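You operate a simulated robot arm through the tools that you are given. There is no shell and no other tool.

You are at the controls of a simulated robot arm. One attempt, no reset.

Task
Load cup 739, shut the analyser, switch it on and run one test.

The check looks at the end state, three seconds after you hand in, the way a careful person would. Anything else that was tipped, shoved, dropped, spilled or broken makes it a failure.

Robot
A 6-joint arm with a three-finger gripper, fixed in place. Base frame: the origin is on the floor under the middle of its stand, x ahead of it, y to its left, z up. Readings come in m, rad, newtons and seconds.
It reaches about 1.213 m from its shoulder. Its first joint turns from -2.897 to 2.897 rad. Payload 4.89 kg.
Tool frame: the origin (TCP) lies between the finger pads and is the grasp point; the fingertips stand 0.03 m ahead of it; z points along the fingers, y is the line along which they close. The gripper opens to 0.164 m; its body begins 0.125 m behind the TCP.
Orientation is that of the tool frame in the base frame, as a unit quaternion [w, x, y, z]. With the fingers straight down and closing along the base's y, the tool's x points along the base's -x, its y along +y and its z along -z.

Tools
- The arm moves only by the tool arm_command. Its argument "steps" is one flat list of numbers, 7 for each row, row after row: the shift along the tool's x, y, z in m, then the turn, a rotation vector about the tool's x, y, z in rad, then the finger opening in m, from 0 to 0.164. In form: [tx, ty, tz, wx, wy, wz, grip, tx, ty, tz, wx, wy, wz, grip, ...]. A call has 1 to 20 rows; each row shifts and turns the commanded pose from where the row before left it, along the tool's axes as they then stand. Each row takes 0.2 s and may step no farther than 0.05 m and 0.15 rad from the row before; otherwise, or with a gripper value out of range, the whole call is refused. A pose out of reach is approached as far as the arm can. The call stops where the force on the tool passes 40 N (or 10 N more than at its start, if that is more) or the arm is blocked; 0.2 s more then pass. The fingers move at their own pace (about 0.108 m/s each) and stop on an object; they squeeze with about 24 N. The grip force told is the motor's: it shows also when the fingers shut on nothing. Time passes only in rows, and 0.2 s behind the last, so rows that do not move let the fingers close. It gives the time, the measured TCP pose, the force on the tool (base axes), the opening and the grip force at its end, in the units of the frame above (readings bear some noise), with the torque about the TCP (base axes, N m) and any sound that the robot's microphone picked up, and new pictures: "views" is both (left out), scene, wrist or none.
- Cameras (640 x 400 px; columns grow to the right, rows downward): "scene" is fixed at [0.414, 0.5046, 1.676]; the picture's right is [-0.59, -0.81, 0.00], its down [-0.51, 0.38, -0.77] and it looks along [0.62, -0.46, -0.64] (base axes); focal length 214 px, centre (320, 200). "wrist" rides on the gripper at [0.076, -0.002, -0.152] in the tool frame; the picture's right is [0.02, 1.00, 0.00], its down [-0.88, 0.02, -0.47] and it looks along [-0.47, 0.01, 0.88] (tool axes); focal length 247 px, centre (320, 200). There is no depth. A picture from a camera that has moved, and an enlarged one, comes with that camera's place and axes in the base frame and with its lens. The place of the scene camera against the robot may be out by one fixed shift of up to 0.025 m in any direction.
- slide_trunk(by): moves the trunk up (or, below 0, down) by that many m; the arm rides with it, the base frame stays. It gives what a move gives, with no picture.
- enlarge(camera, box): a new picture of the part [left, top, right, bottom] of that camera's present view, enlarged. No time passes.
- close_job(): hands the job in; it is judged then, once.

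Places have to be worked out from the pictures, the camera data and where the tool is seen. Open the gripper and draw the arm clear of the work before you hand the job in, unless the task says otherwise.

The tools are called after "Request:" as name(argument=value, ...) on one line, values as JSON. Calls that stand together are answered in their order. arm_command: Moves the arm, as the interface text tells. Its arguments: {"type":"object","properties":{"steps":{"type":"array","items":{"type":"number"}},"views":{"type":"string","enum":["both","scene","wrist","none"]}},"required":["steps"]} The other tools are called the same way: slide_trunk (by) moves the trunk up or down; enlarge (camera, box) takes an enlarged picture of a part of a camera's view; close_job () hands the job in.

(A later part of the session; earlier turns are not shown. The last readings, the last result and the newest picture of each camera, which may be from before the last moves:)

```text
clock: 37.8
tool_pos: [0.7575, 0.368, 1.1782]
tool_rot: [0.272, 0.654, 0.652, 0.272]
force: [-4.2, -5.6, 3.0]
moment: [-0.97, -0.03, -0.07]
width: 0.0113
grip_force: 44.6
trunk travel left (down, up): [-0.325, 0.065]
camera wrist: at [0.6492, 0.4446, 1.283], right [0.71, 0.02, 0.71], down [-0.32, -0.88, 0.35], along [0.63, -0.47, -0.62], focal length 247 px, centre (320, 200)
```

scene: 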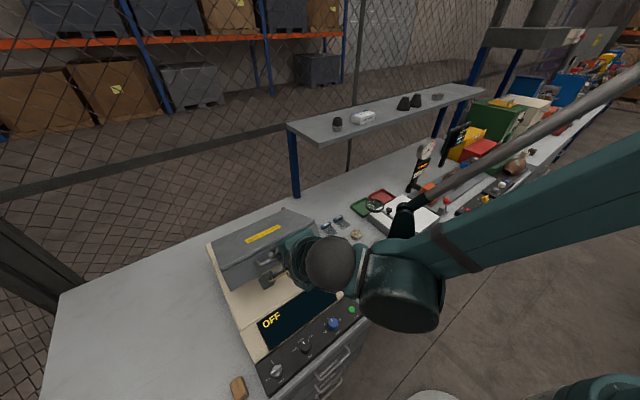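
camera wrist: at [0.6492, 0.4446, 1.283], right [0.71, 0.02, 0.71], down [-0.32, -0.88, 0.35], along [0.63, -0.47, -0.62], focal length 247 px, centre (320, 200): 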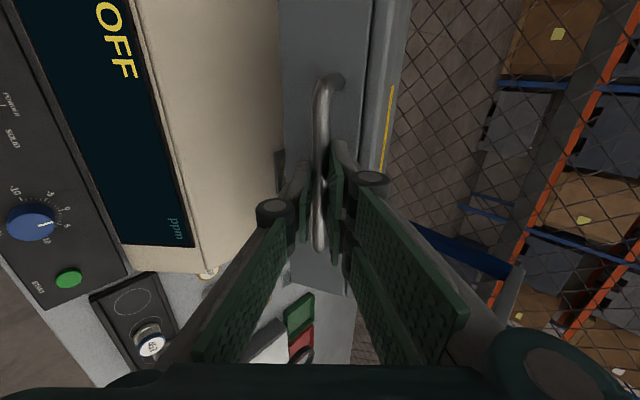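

On track at 70°. I read the label on the lid and continue to about 88°.

Request:
enlarge(camera="scene", box=[205, 200, 325, 300])

Request:
arm_command(steps=[-0.0005, -0.012, 0.0026, 0, 0, 0, 0.004, 0, -0.0119, 0.0026, 0, 0, 0, 0.004, 0, -0.0117, 0.0036, 0, 0, 0, 0.004, 0, -0.0116, 0.0037, 0, 0, 0, 0.004, 0, -0.0113, 0.0046, 0, 0, 0, 0.004, 0, -0.0113, 0.0047, 0, 0, 0, 0.004, 0, -0.0108, 0.0056, 0, 0, 0, 0.004, 0, 0, 0, 0, 0, 0, 0.004], views="both")

Request:
enlarge(camera="scene", box=[205, 200, 345, 320])

```text
4.00 times, centred on (265, 250) of scene
camera zoom: at [0.414, 0.5046, 1.676], right [-0.59, -0.81, 0.0], down [-0.51, 0.38, -0.77], along [0.62, -0.46, -0.64], focal length 858 px, centre (540, 0)
```

zoom: 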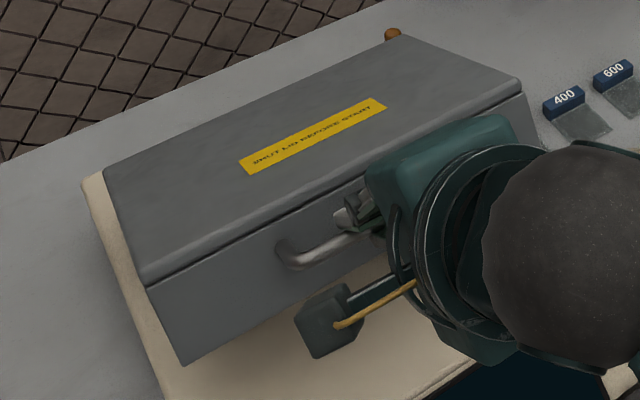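

```text
clock: 39.6
tool_pos: [0.7202, 0.3683, 1.1004]
tool_rot: [0.271, 0.654, 0.652, 0.27]
force: [-6.6, -8.6, -1.1]
moment: [-1.0, 0.06, 0.37]
width: 0.0111
grip_force: 45.1
trunk travel left (down, up): [-0.325, 0.065]
camera wrist: at [0.6121, 0.4447, 1.2067], right [0.71, 0.02, 0.71], down [-0.32, -0.88, 0.35], along [0.63, -0.47, -0.62], focal length 247 px, centre (320, 200)
```

scene: 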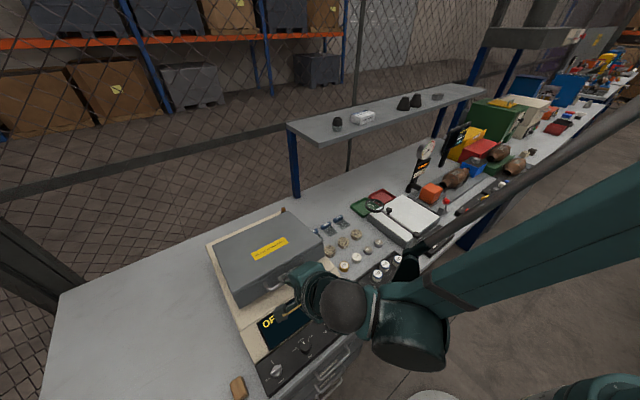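
wrist: 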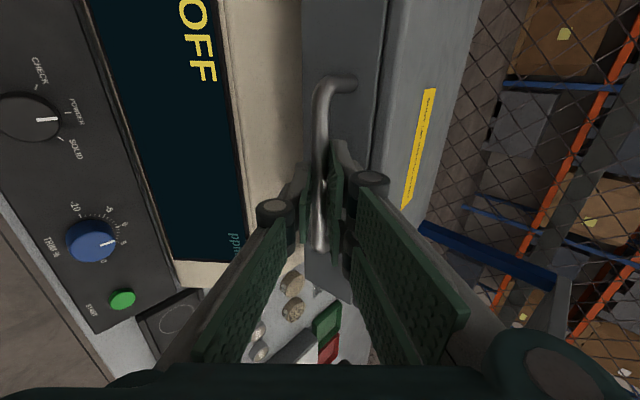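

```text
3.33 times, centred on (275, 260) of scene
camera zoom: at [0.414, 0.5046, 1.676], right [-0.59, -0.81, 0.0], down [-0.51, 0.38, -0.77], along [0.62, -0.46, -0.64], focal length 715 px, centre (470, 0)
```

zoom: 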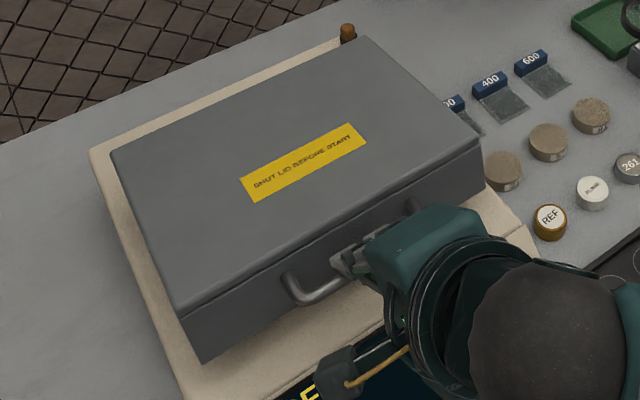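

Nearly shut ("SHUT LID BEFORE START"). I lower the last degrees slowly, watching for the contact force.

Request:
arm_command(steps=[-0.0005, -0.0109, 0.0056, 0, 0, 0, 0.004, 0, -0.0052, 0.0032, 0, 0, 0, 0.004, 0, -0.0052, 0.0033, 0, 0, 0, 0.004, 0, 0, 0, 0, 0, 0, 0.004], views="scene")

Request:
enlarge(camera="scene", box=[205, 200, 345, 320])

```text
clock: 40.6
tool_pos: [0.7144, 0.3681, 1.0757]
tool_rot: [0.272, 0.653, 0.653, 0.271]
force: [-7.2, 1.5, -1.1]
moment: [-0.69, 0.08, 0.83]
width: 0.0106
grip_force: 44.4
trunk travel left (down, up): [-0.325, 0.065]
```

scene: 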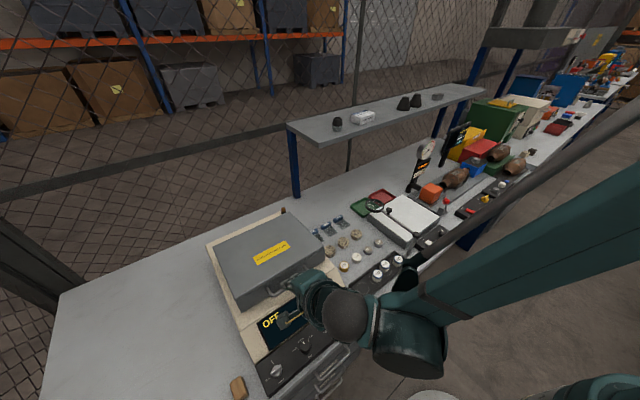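

```text
3.33 times, centred on (275, 260) of scene
camera zoom: at [0.414, 0.5046, 1.676], right [-0.59, -0.81, 0.0], down [-0.51, 0.38, -0.77], along [0.62, -0.46, -0.64], focal length 715 px, centre (470, 0)
```

zoom: 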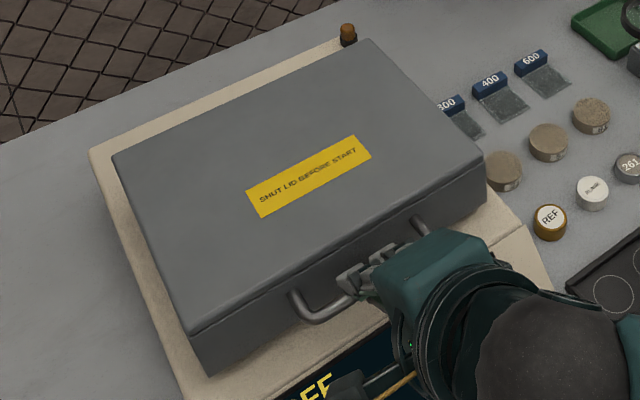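

About 4° remain; I lower in ~6 mm and then 2 mm steps until contact.

Request:
arm_command(steps=[0, -0.0052, 0.0033, 0, 0, 0, 0.004, 0, -0.0045, 0.0033, 0, 0, 0, 0.004, 0, 0, 0, 0, 0, 0, 0.004], views="none")

Request:
arm_command(steps=[0, -0.0021, 0.0016, 0, 0, 0, 0.004, 0, 0, 0, 0, 0, 0, 0.004], views="scene")

Request:
enlarge(camera="scene", box=[205, 200, 345, 320])

```text
clock: 41.4
tool_pos: [0.7124, 0.3679, 1.0647]
tool_rot: [0.271, 0.653, 0.653, 0.271]
force: [-4.3, 7.7, -1.6]
moment: [-0.75, 0.04, 0.71]
width: 0.0109
grip_force: 44.5
trunk travel left (down, up): [-0.325, 0.065]
```

```text
clock: 42.0
tool_pos: [0.7116, 0.3676, 1.0622]
tool_rot: [0.271, 0.654, 0.652, 0.272]
force: [-6.3, 10.6, -0.6]
moment: [-0.32, 0.03, 1.1]
width: 0.0108
grip_force: 44.7
trunk travel left (down, up): [-0.325, 0.065]
```

scene: 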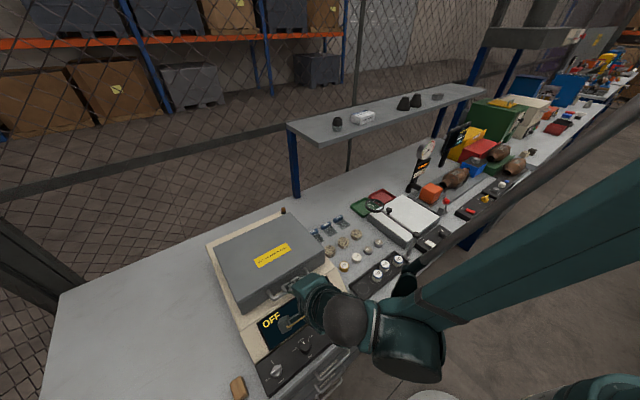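

```text
3.33 times, centred on (275, 260) of scene
camera zoom: at [0.414, 0.5046, 1.676], right [-0.59, -0.81, 0.0], down [-0.51, 0.38, -0.77], along [0.62, -0.46, -0.64], focal length 715 px, centre (470, 0)
```

zoom: 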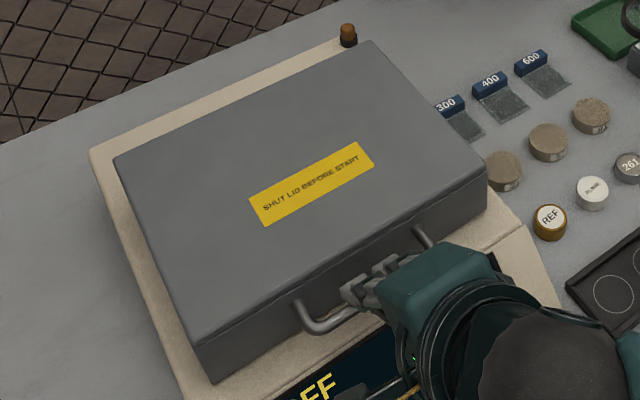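

Still no contact; I continue down in 2–3 mm steps.

Request:
arm_command(steps=[-0.0005, -0.002, 0.0016, 0, 0, 0, 0.004, 0, 0, 0, 0, 0, 0, 0.004], views="none")

Request:
arm_command(steps=[-0.0005, -0.0016, 0.0013, 0, 0, 0, 0.004, 0, 0, 0, 0, 0, 0, 0.004], views="none")

Request:
arm_command(steps=[0, -0.0016, 0.0013, 0, 0, 0, 0.004, 0, 0, 0, 0, 0, 0, 0.004], views="none")

```text
clock: 42.6
tool_pos: [0.7106, 0.3684, 1.0588]
tool_rot: [0.272, 0.653, 0.653, 0.271]
force: [-14.6, 17.1, 0.3]
moment: [-0.53, 0.1, 0.92]
width: 0.0111
grip_force: 45.3
trunk travel left (down, up): [-0.325, 0.065]
```

```text
clock: 43.2
tool_pos: [0.7103, 0.3679, 1.0563]
tool_rot: [0.271, 0.653, 0.653, 0.27]
force: [-18.8, 24.3, 1.4]
moment: [-0.37, 0.18, 1.0]
width: 0.0109
grip_force: 45.1
trunk travel left (down, up): [-0.325, 0.065]
```

```text
clock: 44.0
tool_pos: [0.7118, 0.3677, 1.0565]
tool_rot: [0.272, 0.652, 0.653, 0.272]
force: [-9.5, 3.4, 20.7]
moment: [-0.23, -0.11, 1.21]
width: 0.0107
grip_force: 45.3
trunk travel left (down, up): [-0.325, 0.065]
stopped in row 2: the force on the tool passed its limit at 42 N (the readings are from after the stop); the commanded pose is now the measured one
```

Contact reached (lid seated on the plate). I open the fingers to 28 mm to free the bar and look.

Request:
arm_command(steps=[0, 0, 0, 0, 0, 0, 0.018, 0, 0, 0, 0, 0, 0, 0.028, 0, 0, 0, 0, 0, 0, 0.028, 0, 0, 0, 0, 0, 0, 0.028], views="both")

Request:
enlarge(camera="scene", box=[205, 200, 345, 320])

Request:
enlarge(camera="wrist", box=[220, 60, 440, 260])

```text
clock: 45.0
tool_pos: [0.7131, 0.3677, 1.0551]
tool_rot: [0.272, 0.653, 0.652, 0.272]
force: [-0.1, 0.2, 0.1]
moment: [0.0, -0.01, 0.01]
width: 0.0282
grip_force: 0.1
trunk travel left (down, up): [-0.325, 0.065]
camera wrist: at [0.604, 0.4435, 1.1614], right [0.7, 0.02, 0.71], down [-0.32, -0.88, 0.35], along [0.63, -0.47, -0.61], focal length 247 px, centre (320, 200)
```

scene: 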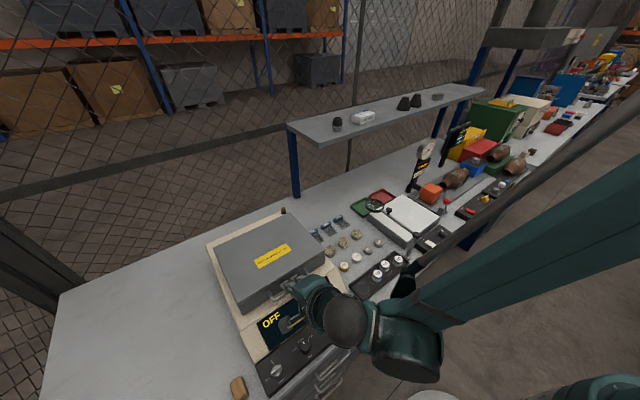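
wrist: 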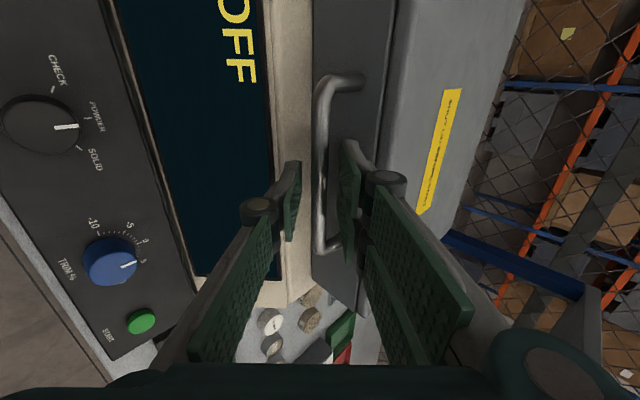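

```text
3.33 times, centred on (275, 260) of scene
camera zoom: at [0.414, 0.5046, 1.676], right [-0.59, -0.81, 0.0], down [-0.51, 0.38, -0.77], along [0.62, -0.46, -0.64], focal length 715 px, centre (470, 0)
```

zoom: 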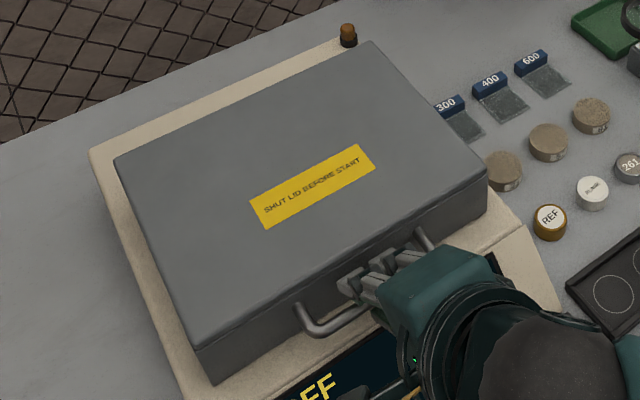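

```text
2.00 times, centred on (330, 160) of wrist
camera zoom: at [0.604, 0.4435, 1.1614], right [0.7, 0.02, 0.71], down [-0.32, -0.88, 0.35], along [0.63, -0.47, -0.61], focal length 494 px, centre (300, 280)
```

zoom: 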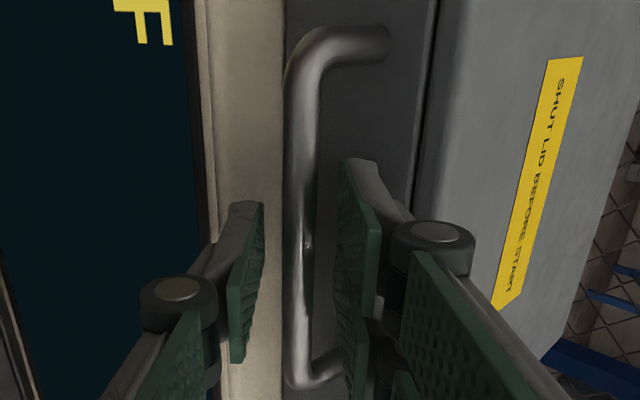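

The lid lies flat on the body and the bar is free. I withdraw straight back along the tool axis and then up, and inspect the seam.

Request:
arm_command(steps=[0, 0, -0.03, 0, 0, 0, 0.028, 0, 0, -0.04, 0, 0, 0, 0.028, 0, 0, -0.04, 0, 0, 0, 0.028, 0, 0.02, -0.04, 0, 0, 0, 0.04, 0, 0.02, -0.04, 0, 0, 0, 0.06, 0, 0, 0, 0, 0, 0, 0.06], views="both")

Request:
enlarge(camera="scene", box=[205, 200, 345, 320])

Request:
enlarge(camera="wrist", box=[160, 0, 480, 200])

```text
clock: 46.4
tool_pos: [0.6073, 0.367, 1.2192]
tool_rot: [0.271, 0.653, 0.653, 0.271]
force: [-1.0, -0.9, 1.0]
moment: [0.12, -0.06, 0.12]
width: 0.0602
grip_force: 0.1
trunk travel left (down, up): [-0.325, 0.065]
camera wrist: at [0.4985, 0.4428, 1.3246], right [0.7, 0.02, 0.71], down [-0.32, -0.88, 0.35], along [0.63, -0.47, -0.61], focal length 247 px, centre (320, 200)
```

scene: 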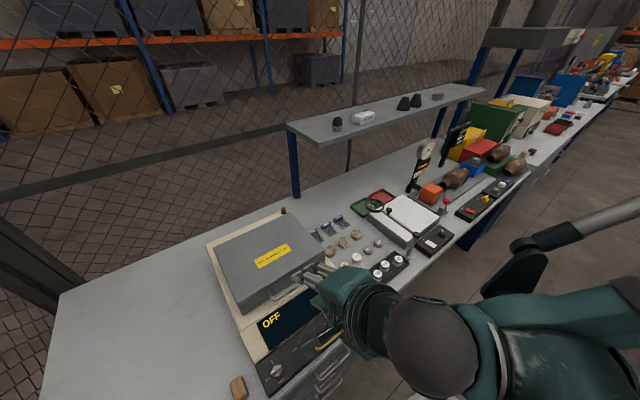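
wrist: 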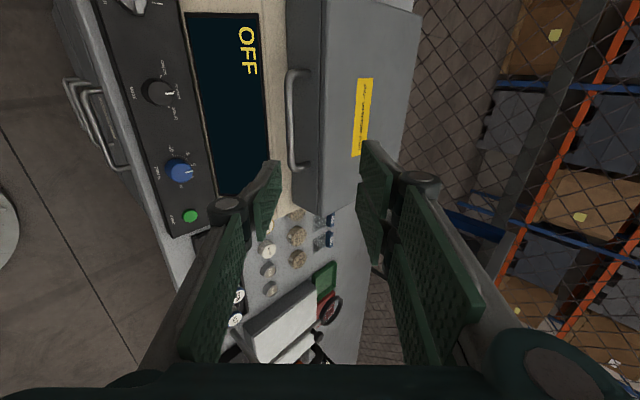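

```text
3.33 times, centred on (275, 260) of scene
camera zoom: at [0.414, 0.5046, 1.676], right [-0.59, -0.81, 0.0], down [-0.51, 0.38, -0.77], along [0.62, -0.46, -0.64], focal length 715 px, centre (470, 0)
```

zoom: 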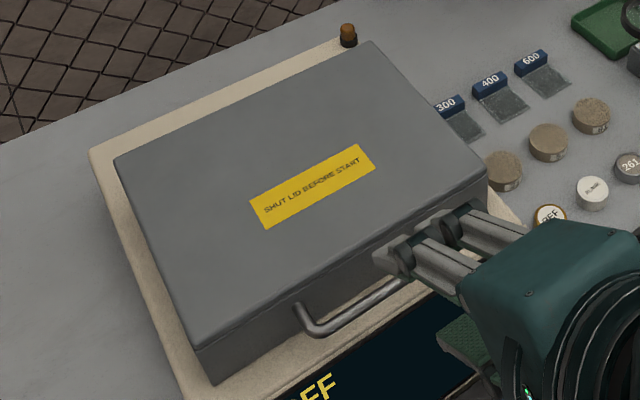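

```text
2.00 times, centred on (320, 100) of wrist
camera zoom: at [0.4985, 0.4428, 1.3246], right [0.7, 0.02, 0.71], down [-0.32, -0.88, 0.35], along [0.63, -0.47, -0.61], focal length 494 px, centre (320, 400)
```

zoom: 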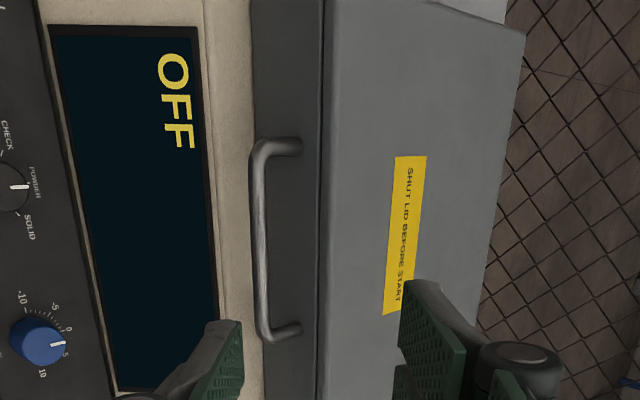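

The lid sits flush. Next is the control panel: I need its slope and the exact knob positions, so I un-pitch the tool and move to a side view from the +y end.

Request:
arm_command(steps=[0, 0, 0, 0.131, 0, 0, 0.06, 0, 0, 0, 0.131, 0, 0, 0.06, 0, 0, 0, 0.131, 0, 0, 0.06, 0, 0, 0, 0.131, 0, 0, 0.06, 0, 0, 0, 0.131, 0, 0, 0.06, 0, 0, 0, 0.13, 0, 0, 0.06, 0.045, 0, 0, 0, 0, 0, 0.06, 0.045, 0, 0, 0, 0, 0, 0.06, 0.045, 0, 0, 0, 0, 0, 0.06, 0.045, 0, 0, 0, 0, 0, 0.06, 0.045, 0, 0, 0, 0, 0, 0.06, 0, 0, 0, 0, 0, 0, 0.06], views="both")

```text
clock: 49.0
tool_pos: [0.6059, 0.5974, 1.2164]
tool_rot: [0.001, 0.707, 0.707, 0.0]
force: [-0.5, 1.1, -1.2]
moment: [-0.19, 0.02, -0.05]
width: 0.0602
grip_force: 0.0
trunk travel left (down, up): [-0.325, 0.065]
camera wrist: at [0.6052, 0.6732, 1.3693], right [1.0, 0.02, 0.0], down [0.02, -0.88, 0.47], along [0.01, -0.47, -0.88], focal length 247 px, centre (320, 200)
```

scene: 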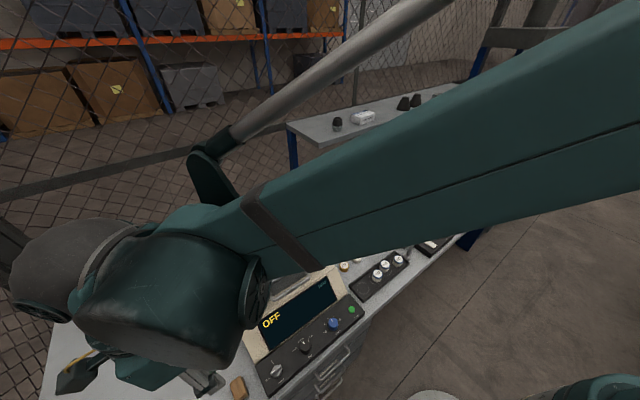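
wrist: 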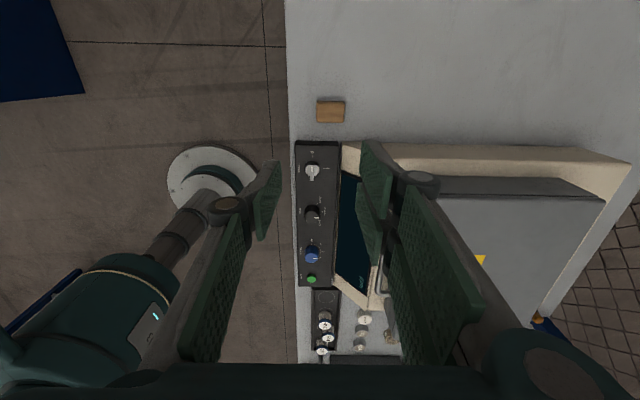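

Good view down the panel. I zoom, then tilt the view flatter to see the panel in profile.

Request:
enlarge(camera="wrist", box=[270, 120, 390, 300])

Request:
enlarge(camera="wrist", box=[285, 130, 345, 190])

Request:
arm_command(steps=[0.01, 0, 0, 0, -0.131, 0, 0.1, 0.01, 0, 0, 0, -0.131, 0, 0.164, 0.01, 0, 0, 0, -0.131, 0, 0.164, 0, 0, 0, 0, -0.131, 0, 0.164, 0, 0, 0, 0, -0.131, 0, 0.164, 0, 0, 0, 0, 0, 0, 0.164], views="wrist")

Request:
enlarge(camera="wrist", box=[240, 80, 480, 260])

```text
2.22 times, centred on (330, 210) of wrist
camera zoom: at [0.6052, 0.6732, 1.3693], right [1.0, 0.02, 0.0], down [0.02, -0.88, 0.47], along [0.01, -0.47, -0.88], focal length 549 px, centre (298, 178)
```

zoom: 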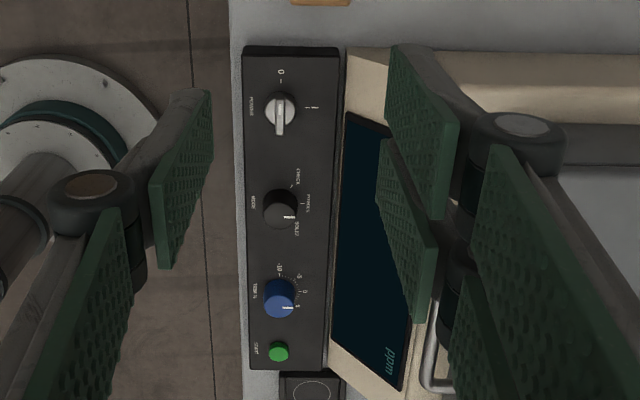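

```text
6.67 times, centred on (315, 160) of wrist
camera zoom: at [0.6052, 0.6732, 1.3693], right [1.0, 0.02, 0.0], down [0.02, -0.88, 0.47], along [0.01, -0.47, -0.88], focal length 1646 px, centre (353, 467)
```

zoom: 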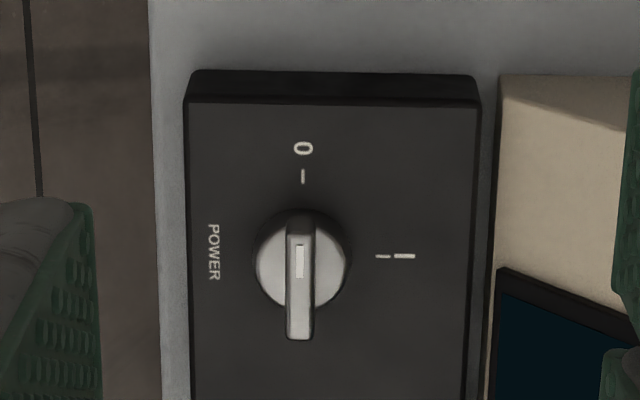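

```text
clock: 50.4
tool_pos: [0.6095, 0.6202, 1.2149]
tool_rot: [0.205, 0.678, 0.679, -0.193]
force: [-0.4, -0.7, -0.5]
moment: [0.04, 0.01, 0.02]
width: 0.164
grip_force: 0.0
out of reach, approached as far as the arm can: row 5
trunk travel left (down, up): [-0.325, 0.065]
camera wrist: at [0.606, 0.7663, 1.3013], right [1.0, 0.03, 0.0], down [0.01, -0.49, 0.87], along [0.02, -0.87, -0.49], focal length 247 px, centre (320, 200)
```

wrist: 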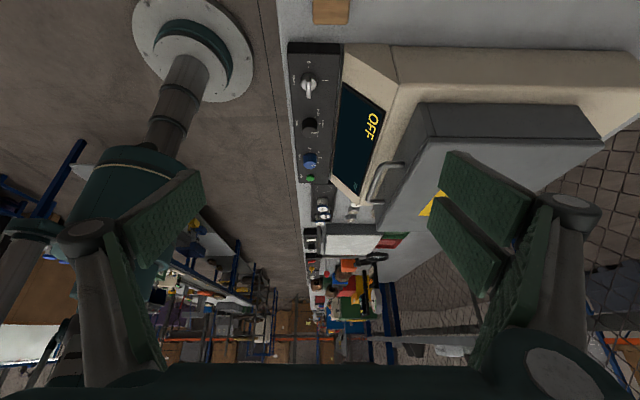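

```text
2.22 times, centred on (360, 170) of wrist
camera zoom: at [0.606, 0.7663, 1.3013], right [1.0, 0.03, 0.0], down [0.01, -0.49, 0.87], along [0.02, -0.87, -0.49], focal length 549 px, centre (231, 267)
```

zoom: 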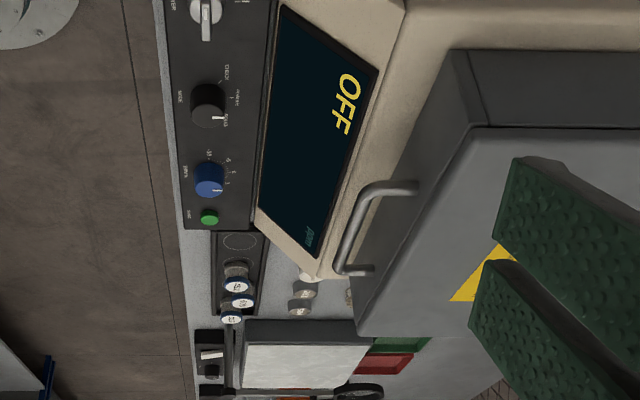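

The 0 and I marks are 90° apart (+y and +x from the knob); the knob bar lies along y. I zoom on the panel's end face to get its slope.

Request:
enlarge(camera="wrist", box=[275, 25, 395, 100])

Request:
enlarge(camera="wrist", box=[380, 30, 620, 180])

```text
5.33 times, centred on (335, 62) of wrist
camera zoom: at [0.606, 0.7663, 1.3013], right [1.0, 0.03, 0.0], down [0.01, -0.49, 0.87], along [0.02, -0.87, -0.49], focal length 1317 px, centre (240, 933)
```

zoom: 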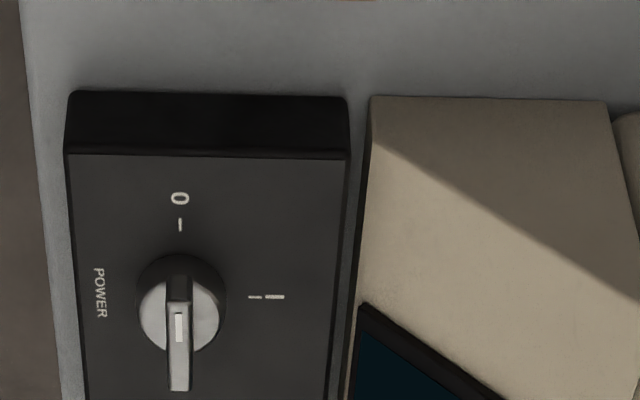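

```text
2.67 times, centred on (500, 105) of wrist
camera zoom: at [0.606, 0.7663, 1.3013], right [1.0, 0.03, 0.0], down [0.01, -0.49, 0.87], along [0.02, -0.87, -0.49], focal length 659 px, centre (-160, 453)
```

zoom: 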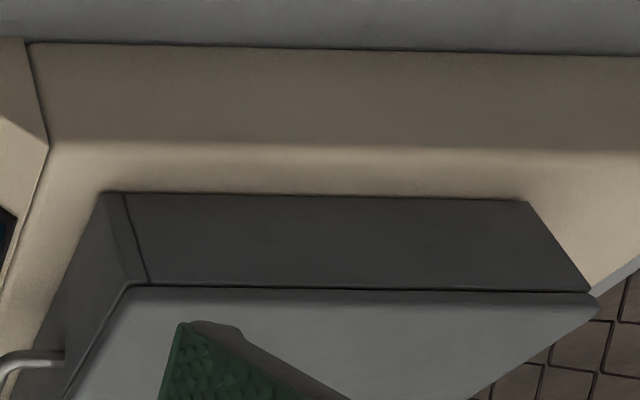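

The panel is a flat horizontal slab, top z≈0.926, power knob axis at about (0.594, 0.505). I level the tool again and turn it to yaw −90° so that a +90° turn brings the knob from 0 to I.

Request:
arm_command(steps=[0, 0, 0, 0, 0.131, 0, 0.08, 0, 0, 0, 0, 0.131, 0, 0.06, 0, 0, 0, 0, 0.131, 0, 0.06, 0, 0, 0, 0, 0.131, 0, 0.06, 0, 0, 0, 0, 0.047, 0, 0.06, 0, 0, 0, 0, 0, 0, 0.06], views="none")

```text
clock: 51.8
tool_pos: [0.6082, 0.6194, 1.2133]
tool_rot: [0.004, 0.704, 0.71, 0.005]
force: [-0.4, -0.8, -0.3]
moment: [0.08, -0.01, 0.04]
width: 0.0601
grip_force: 0.2
trunk travel left (down, up): [-0.325, 0.065]
```

Level within a degree. I move above the knob and turn the tool in two stages, watching that the wrist can reach.

Request:
arm_command(steps=[-0.04, -0.0045, 0.0167, 0.012, 0, 0, 0.06, -0.04, -0.0045, 0.0167, 0, 0, 0, 0.06, -0.036, -0.0045, 0.0167, 0, 0, 0, 0.06, 0, 0, 0, 0, 0, -0.1305, 0.06, 0, 0, 0, 0, 0, -0.1305, 0.06, 0, 0, 0, 0, 0, -0.1305, 0.06, 0, 0, 0, 0, 0, -0.1305, 0.06, 0, 0, 0, 0, 0, -0.1305, 0.06, 0, 0, 0, 0, 0, -0.1305, 0.06, 0, 0, 0, 0, 0, -0.1305, 0.06, 0, 0, 0, 0, 0, -0.1305, 0.06, 0, 0, 0, 0, 0, -0.1305, 0.06, 0, 0, 0, 0, 0, -0.1305, 0.06, 0, 0, 0, 0, 0, -0.1305, 0.06, 0, 0, 0, 0, 0, -0.1305, 0.06, 0, 0, 0, 0, 0, 0, 0.06], views="wrist")

Request:
enlarge(camera="wrist", box=[240, 80, 400, 180])

```text
clock: 55.2
tool_pos: [0.5974, 0.5039, 1.1638]
tool_rot: [0.001, -0.002, 1.0, 0.0]
force: [-0.5, 0.5, 0.1]
moment: [-0.02, 0.0, 0.06]
width: 0.0601
grip_force: 0.1
trunk travel left (down, up): [-0.325, 0.065]
camera wrist: at [0.5205, 0.501, 1.3161], right [-0.03, 1.0, 0.0], down [0.88, 0.02, 0.48], along [0.47, 0.01, -0.88], focal length 247 px, centre (320, 200)
```

wrist: 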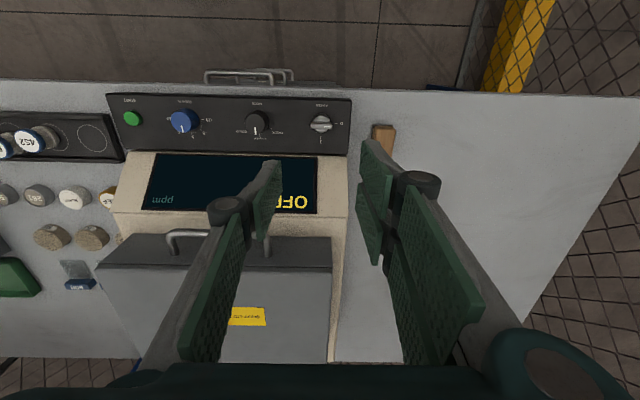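

```text
4.00 times, centred on (320, 130) of wrist
camera zoom: at [0.5205, 0.501, 1.3161], right [-0.03, 1.0, 0.0], down [0.88, 0.02, 0.48], along [0.47, 0.01, -0.88], focal length 988 px, centre (320, 480)
```

zoom: 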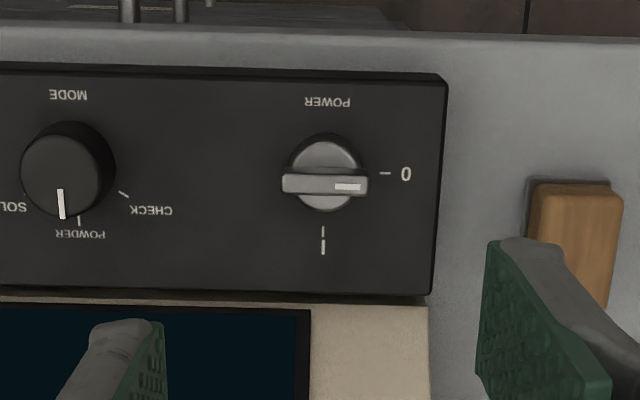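

Yaw 0 reached cleanly. I zoom in on the power knob to see its ridge height, then continue to yaw −90°.

Request:
enlarge(camera="wrist", box=[300, 105, 350, 150])

Request:
arm_command(steps=[0, 0, 0, 0, 0, -0.1305, 0.06, 0, 0, 0, 0, 0, -0.1305, 0.06, 0, 0, 0, 0, 0, -0.1305, 0.06, 0, 0, 0, 0, 0, -0.1305, 0.06, 0, 0, 0, 0, 0, -0.1305, 0.06, 0, 0, 0, 0, 0, -0.1305, 0.06, 0, 0, 0, 0, 0, -0.1305, 0.06, 0, 0, 0, 0, 0, -0.1305, 0.06, 0, 0, 0, 0, 0, -0.1305, 0.06, 0, 0, 0, 0, 0, -0.1305, 0.06, 0, 0, 0, 0, 0, -0.1305, 0.06, 0, 0, 0, 0, 0, -0.1305, 0.06, 0, 0, 0, 0, 0, 0, 0.06], views="both")

Request:
enlarge(camera="wrist", box=[240, 80, 400, 180])

```text
8.89 times, centred on (325, 128) of wrist
camera zoom: at [0.5205, 0.501, 1.3161], right [-0.03, 1.0, 0.0], down [0.88, 0.02, 0.48], along [0.47, 0.01, -0.88], focal length 2195 px, centre (276, 844)
```

zoom: 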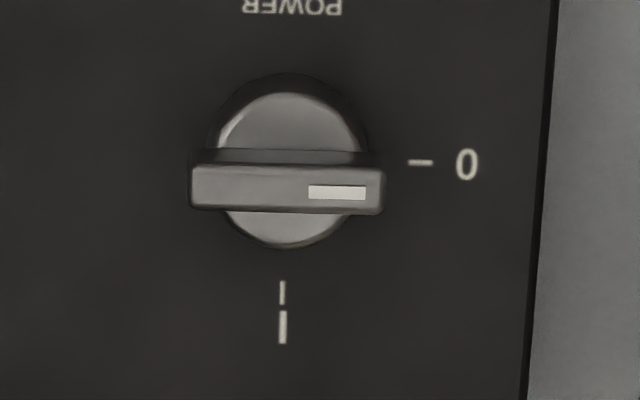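

```text
clock: 58.0
tool_pos: [0.5972, 0.5038, 1.1642]
tool_rot: [0.0, 0.707, -0.707, 0.0]
force: [0.0, 0.2, -0.4]
moment: [-0.01, 0.0, 0.01]
width: 0.06
grip_force: 0.1
trunk travel left (down, up): [-0.325, 0.065]
camera wrist: at [0.5989, 0.4269, 1.316], right [-1.0, -0.02, 0.0], down [-0.02, 0.88, 0.47], along [-0.01, 0.47, -0.88], focal length 247 px, centre (320, 200)
```

scene: 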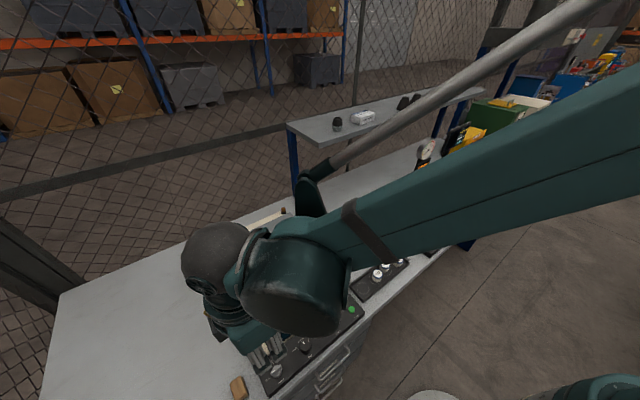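
wrist: 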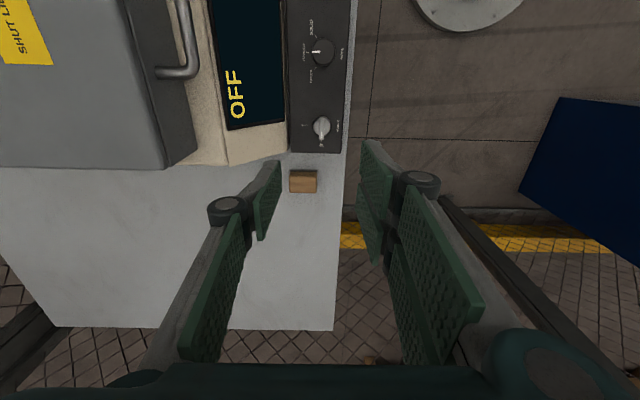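

```text
4.00 times, centred on (320, 130) of wrist
camera zoom: at [0.5989, 0.4269, 1.316], right [-1.0, -0.02, 0.0], down [-0.02, 0.88, 0.47], along [-0.01, 0.47, -0.88], focal length 988 px, centre (320, 480)
```

zoom: 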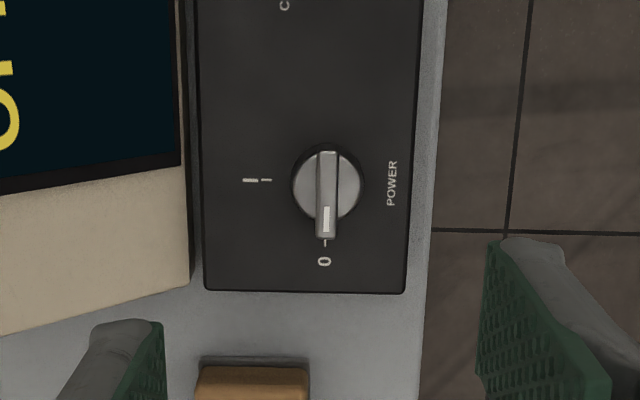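

Yaw −90° reached. Knob axis ≈(0.5955, 0.5044), ridge about 8 mm wide, top z≈0.948, disc under it z≈0.936. I descend with a 30 mm opening to 5 cm above the gripping height and check.

Request:
arm_command(steps=[-0.0006, 0.0017, 0.035, 0, 0, 0, 0.03, 0, 0, 0.035, 0, 0, 0, 0.03, 0, 0, 0.035, 0, 0, 0, 0.03, 0, 0, 0.035, 0, 0, 0, 0.03, 0, 0, 0, 0, 0, 0, 0.03, 0, 0, 0, 0, 0, 0, 0.03], views="both")

Request:
enlarge(camera="wrist", box=[240, 80, 400, 200])

Request:
enlarge(camera="scene", box=[220, 310, 340, 400])

```text
clock: 59.4
tool_pos: [0.5934, 0.5029, 1.0226]
tool_rot: [0.001, -0.707, 0.707, 0.0]
force: [-1.0, -0.3, -0.4]
moment: [-0.05, 0.02, 0.01]
width: 0.0299
grip_force: 0.1
trunk travel left (down, up): [-0.325, 0.065]
camera wrist: at [0.5948, 0.427, 1.1752], right [-1.0, -0.02, 0.0], down [-0.02, 0.88, 0.47], along [-0.01, 0.47, -0.88], focal length 247 px, centre (320, 200)
```

scene: 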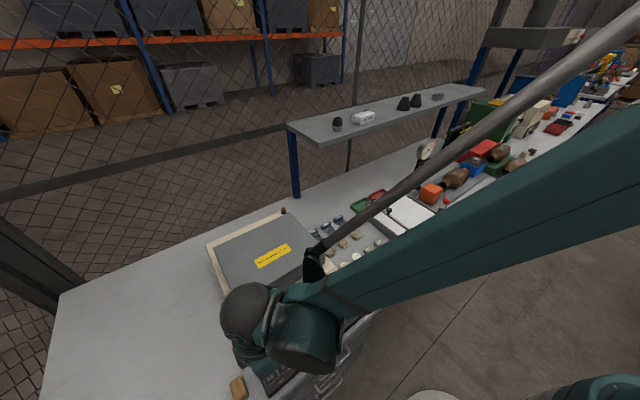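
wrist: 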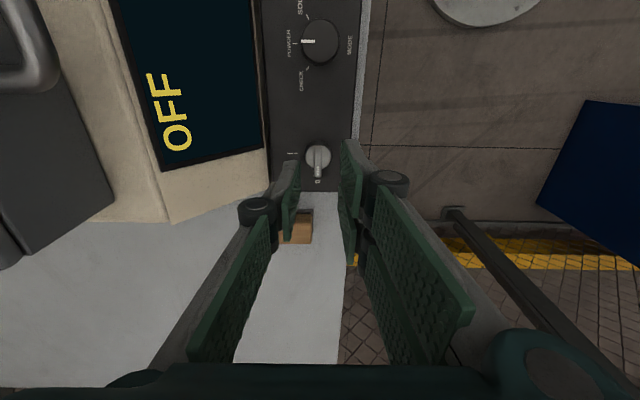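

```text
3.33 times, centred on (320, 140) of wrist
camera zoom: at [0.5948, 0.427, 1.1752], right [-1.0, -0.02, 0.0], down [-0.02, 0.88, 0.47], along [-0.01, 0.47, -0.88], focal length 823 px, centre (320, 400)
```

zoom: 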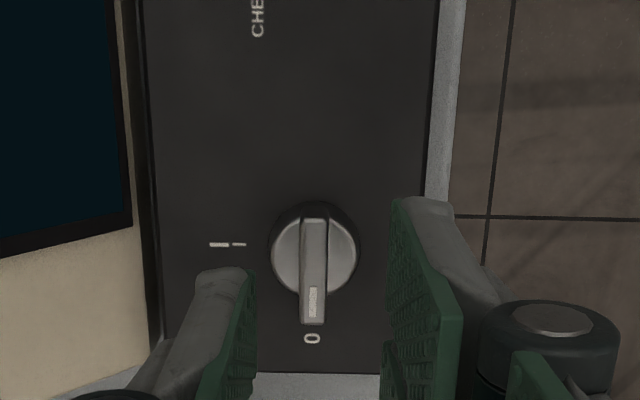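

```text
4.44 times, centred on (280, 355) of scene
camera zoom: at [0.414, 0.5046, 1.676], right [-0.59, -0.81, 0.0], down [-0.51, 0.38, -0.77], along [0.62, -0.46, -0.64], focal length 953 px, centre (498, -489)
```

zoom: 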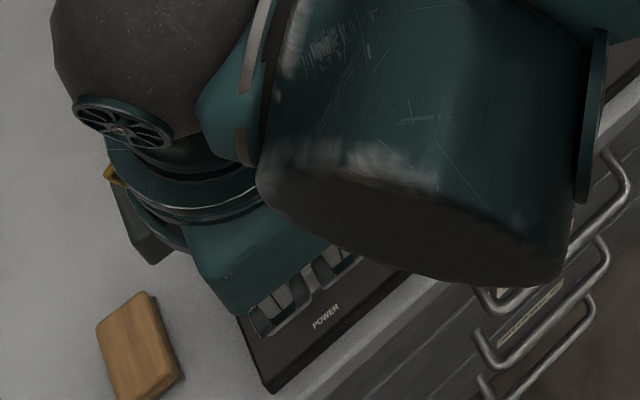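

Knob axis is 1.8 mm to +x and 2.5 mm to +y of the tool axis. I correct and lower until the tips overlap the ridge by a few millimetres.

Request:
arm_command(steps=[-0.0025, -0.0018, 0.015, 0, 0, 0, 0.026, 0, 0, 0.015, 0, 0, 0, 0.026, 0, 0, 0.012, 0, 0, 0, 0.026, 0, 0, 0.005, 0, 0, 0, 0.026, 0, 0, 0, 0, 0, 0, 0.026, 0, 0, 0, 0, 0, 0, 0.026], views="wrist")

Request:
enlarge(camera="wrist", box=[260, 110, 380, 210])

```text
clock: 60.8
tool_pos: [0.5969, 0.5068, 0.9754]
tool_rot: [0.001, -0.706, 0.708, -0.001]
force: [0.2, -0.2, -0.3]
moment: [0.0, -0.01, -0.01]
width: 0.0262
grip_force: 0.1
trunk travel left (down, up): [-0.325, 0.065]
camera wrist: at [0.5982, 0.4303, 1.1281], right [-1.0, -0.02, 0.0], down [-0.02, 0.88, 0.47], along [-0.01, 0.47, -0.88], focal length 247 px, centre (320, 200)
```

wrist: 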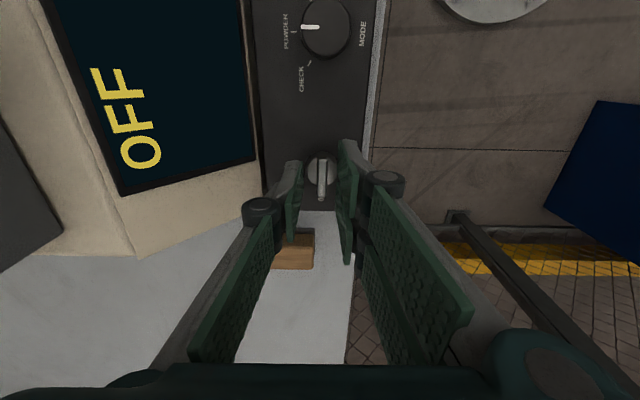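

```text
4.00 times, centred on (320, 160) of wrist
camera zoom: at [0.5982, 0.4303, 1.1281], right [-1.0, -0.02, 0.0], down [-0.02, 0.88, 0.47], along [-0.01, 0.47, -0.88], focal length 988 px, centre (320, 360)
```

zoom: 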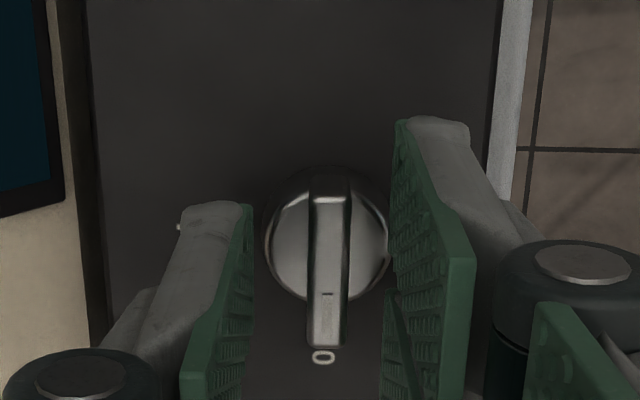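

Ridge is centred between the pads. I lower another 5 mm, check for contact, then close on the ridge.

Request:
arm_command(steps=[0, 0.001, 0.003, 0, 0, 0, 0.026, 0, 0, 0.002, 0, 0, 0, 0.026, 0, 0, 0, 0, 0, 0, 0.026], views="none")

Request:
arm_command(steps=[0, 0, 0, 0, 0, 0, 0.018, 0, 0, 0, 0, 0, 0, 0.01, 0, 0, 0, 0, 0, 0, 0.004, 0, 0, 0, 0, 0, 0, 0.004], views="wrist")

Request:
enlarge(camera="wrist", box=[260, 110, 380, 210])

```text
clock: 61.6
tool_pos: [0.5964, 0.5074, 0.9716]
tool_rot: [0.001, -0.707, 0.708, -0.001]
force: [0.6, 0.6, 0.2]
moment: [0.03, 0.01, 0.04]
width: 0.0261
grip_force: 0.0
trunk travel left (down, up): [-0.325, 0.065]
```

```text
clock: 62.6
tool_pos: [0.5943, 0.5069, 0.9727]
tool_rot: [0.0, -0.706, 0.708, -0.001]
force: [-21.4, -2.8, -9.1]
moment: [0.01, 0.55, -0.04]
width: 0.0077
grip_force: 44.7
trunk travel left (down, up): [-0.325, 0.065]
camera wrist: at [0.5968, 0.4301, 1.1242], right [-1.0, -0.02, 0.0], down [-0.02, 0.88, 0.47], along [-0.01, 0.47, -0.88], focal length 247 px, centre (320, 200)
```

wrist: 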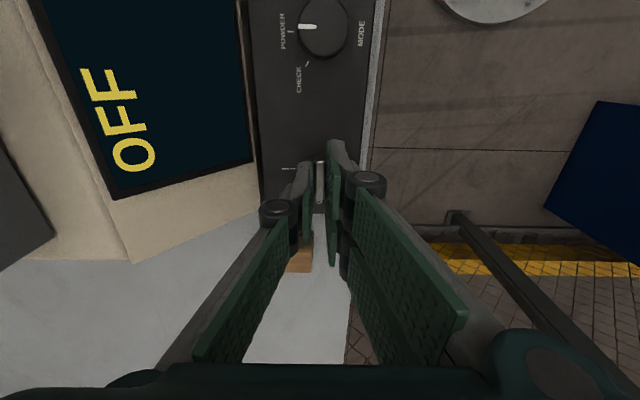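

```text
4.00 times, centred on (320, 160) of wrist
camera zoom: at [0.5968, 0.4301, 1.1242], right [-1.0, -0.02, 0.0], down [-0.02, 0.88, 0.47], along [-0.01, 0.47, -0.88], focal length 988 px, centre (320, 360)
```

zoom: 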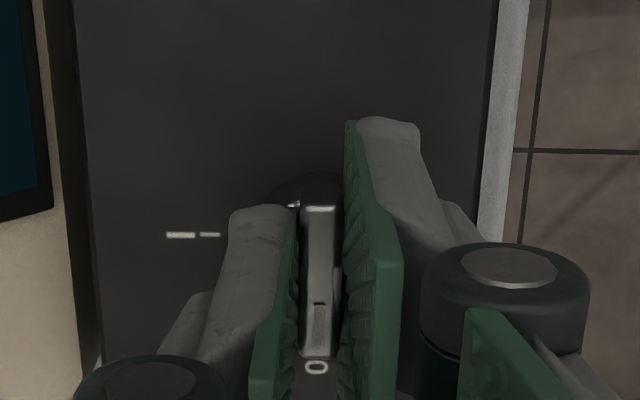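

Gripped (7.7 mm); 21 N along −x shows a 2 mm offset, which I relieve. Then I turn the first 30° clockwise and read the forces.

Request:
arm_command(steps=[0, 0.0019, 0, 0, 0, 0, 0.004, 0, 0, 0, 0, 0, 0.131, 0.004, 0, 0, 0, 0, 0, 0.131, 0.004, 0, 0, 0, 0, 0, 0.131, 0.004, 0, 0, 0, 0, 0, 0.131, 0.004, 0, 0, 0, 0, 0, 0, 0.004], views="wrist")

```text
clock: 64.0
tool_pos: [0.5963, 0.5068, 0.9715]
tool_rot: [0.002, -0.499, 0.867, 0.0]
force: [8.6, -3.2, 1.8]
moment: [-0.67, 0.09, 0.01]
width: 0.0077
grip_force: 45.3
trunk travel left (down, up): [-0.325, 0.065]
camera wrist: at [0.5587, 0.4394, 1.124], right [-0.87, 0.48, 0.0], down [0.43, 0.77, 0.48], along [0.23, 0.41, -0.88], focal length 247 px, centre (320, 200)
```

wrist: 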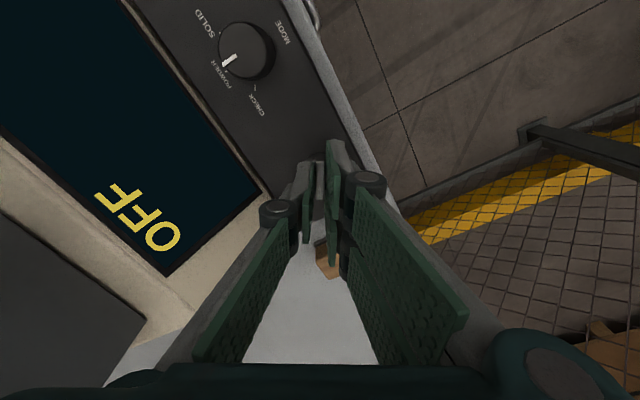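

Turns freely with small forces. I turn the remaining 60°.

Request:
arm_command(steps=[0, 0, 0, 0, 0, 0.131, 0.004, 0, 0, 0, 0, 0, 0.131, 0.004, 0, 0, 0, 0, 0, 0.131, 0.004, 0, 0, 0, 0, 0, 0.131, 0.004, 0, 0, 0, 0, 0, 0.131, 0.004, 0, 0, 0, 0, 0, 0.131, 0.004, 0, 0, 0, 0, 0, 0, 0.004], views="wrist")

Request:
arm_command(steps=[0, 0, 0, 0, 0, 0.131, 0.004, 0, 0, 0, 0, 0, 0.131, 0.004, 0, 0, 0, 0, 0, 0, 0.004], views="both")

```text
clock: 65.6
tool_pos: [0.5956, 0.5046, 0.9714]
tool_rot: [0.0, -0.128, 0.992, -0.001]
force: [31.4, -12.3, 20.2]
moment: [-0.29, -0.98, 0.0]
width: 0.0079
grip_force: 44.4
trunk travel left (down, up): [-0.325, 0.065]
camera wrist: at [0.5225, 0.4842, 1.1235], right [-0.27, 0.96, 0.0], down [0.85, 0.24, 0.48], along [0.46, 0.13, -0.88], focal length 247 px, centre (320, 200)
```

wrist: 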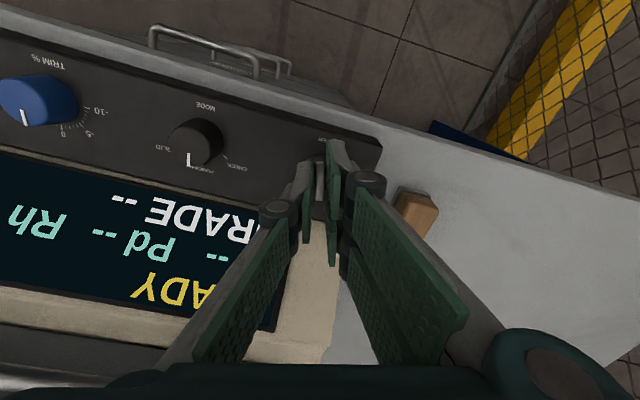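

```text
clock: 66.4
tool_pos: [0.5951, 0.5064, 0.9716]
tool_rot: [0.001, 0.002, 1.0, 0.0]
force: [28.1, -19.2, 11.0]
moment: [-0.47, -0.97, 0.06]
width: 0.0074
grip_force: 45.1
trunk travel left (down, up): [-0.325, 0.065]
camera wrist: at [0.5192, 0.5036, 1.1233], right [-0.02, 1.0, 0.0], down [0.88, 0.01, 0.47], along [0.47, 0.01, -0.88], focal length 247 px, centre (320, 200)
```

scene: 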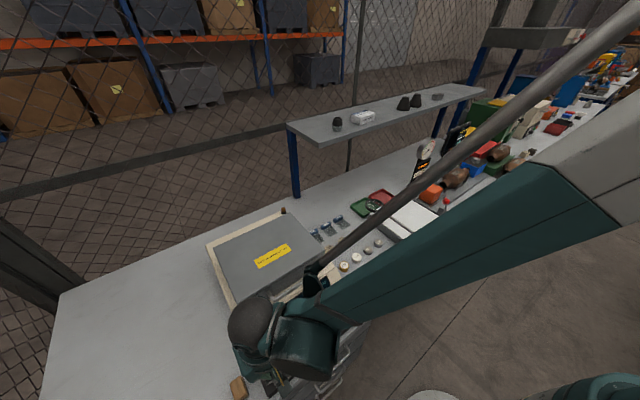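
wrist: 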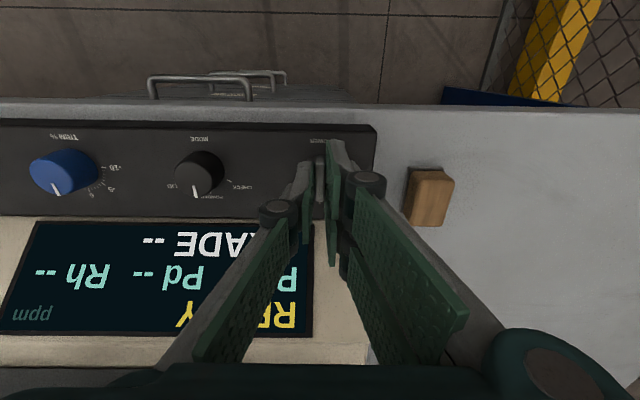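

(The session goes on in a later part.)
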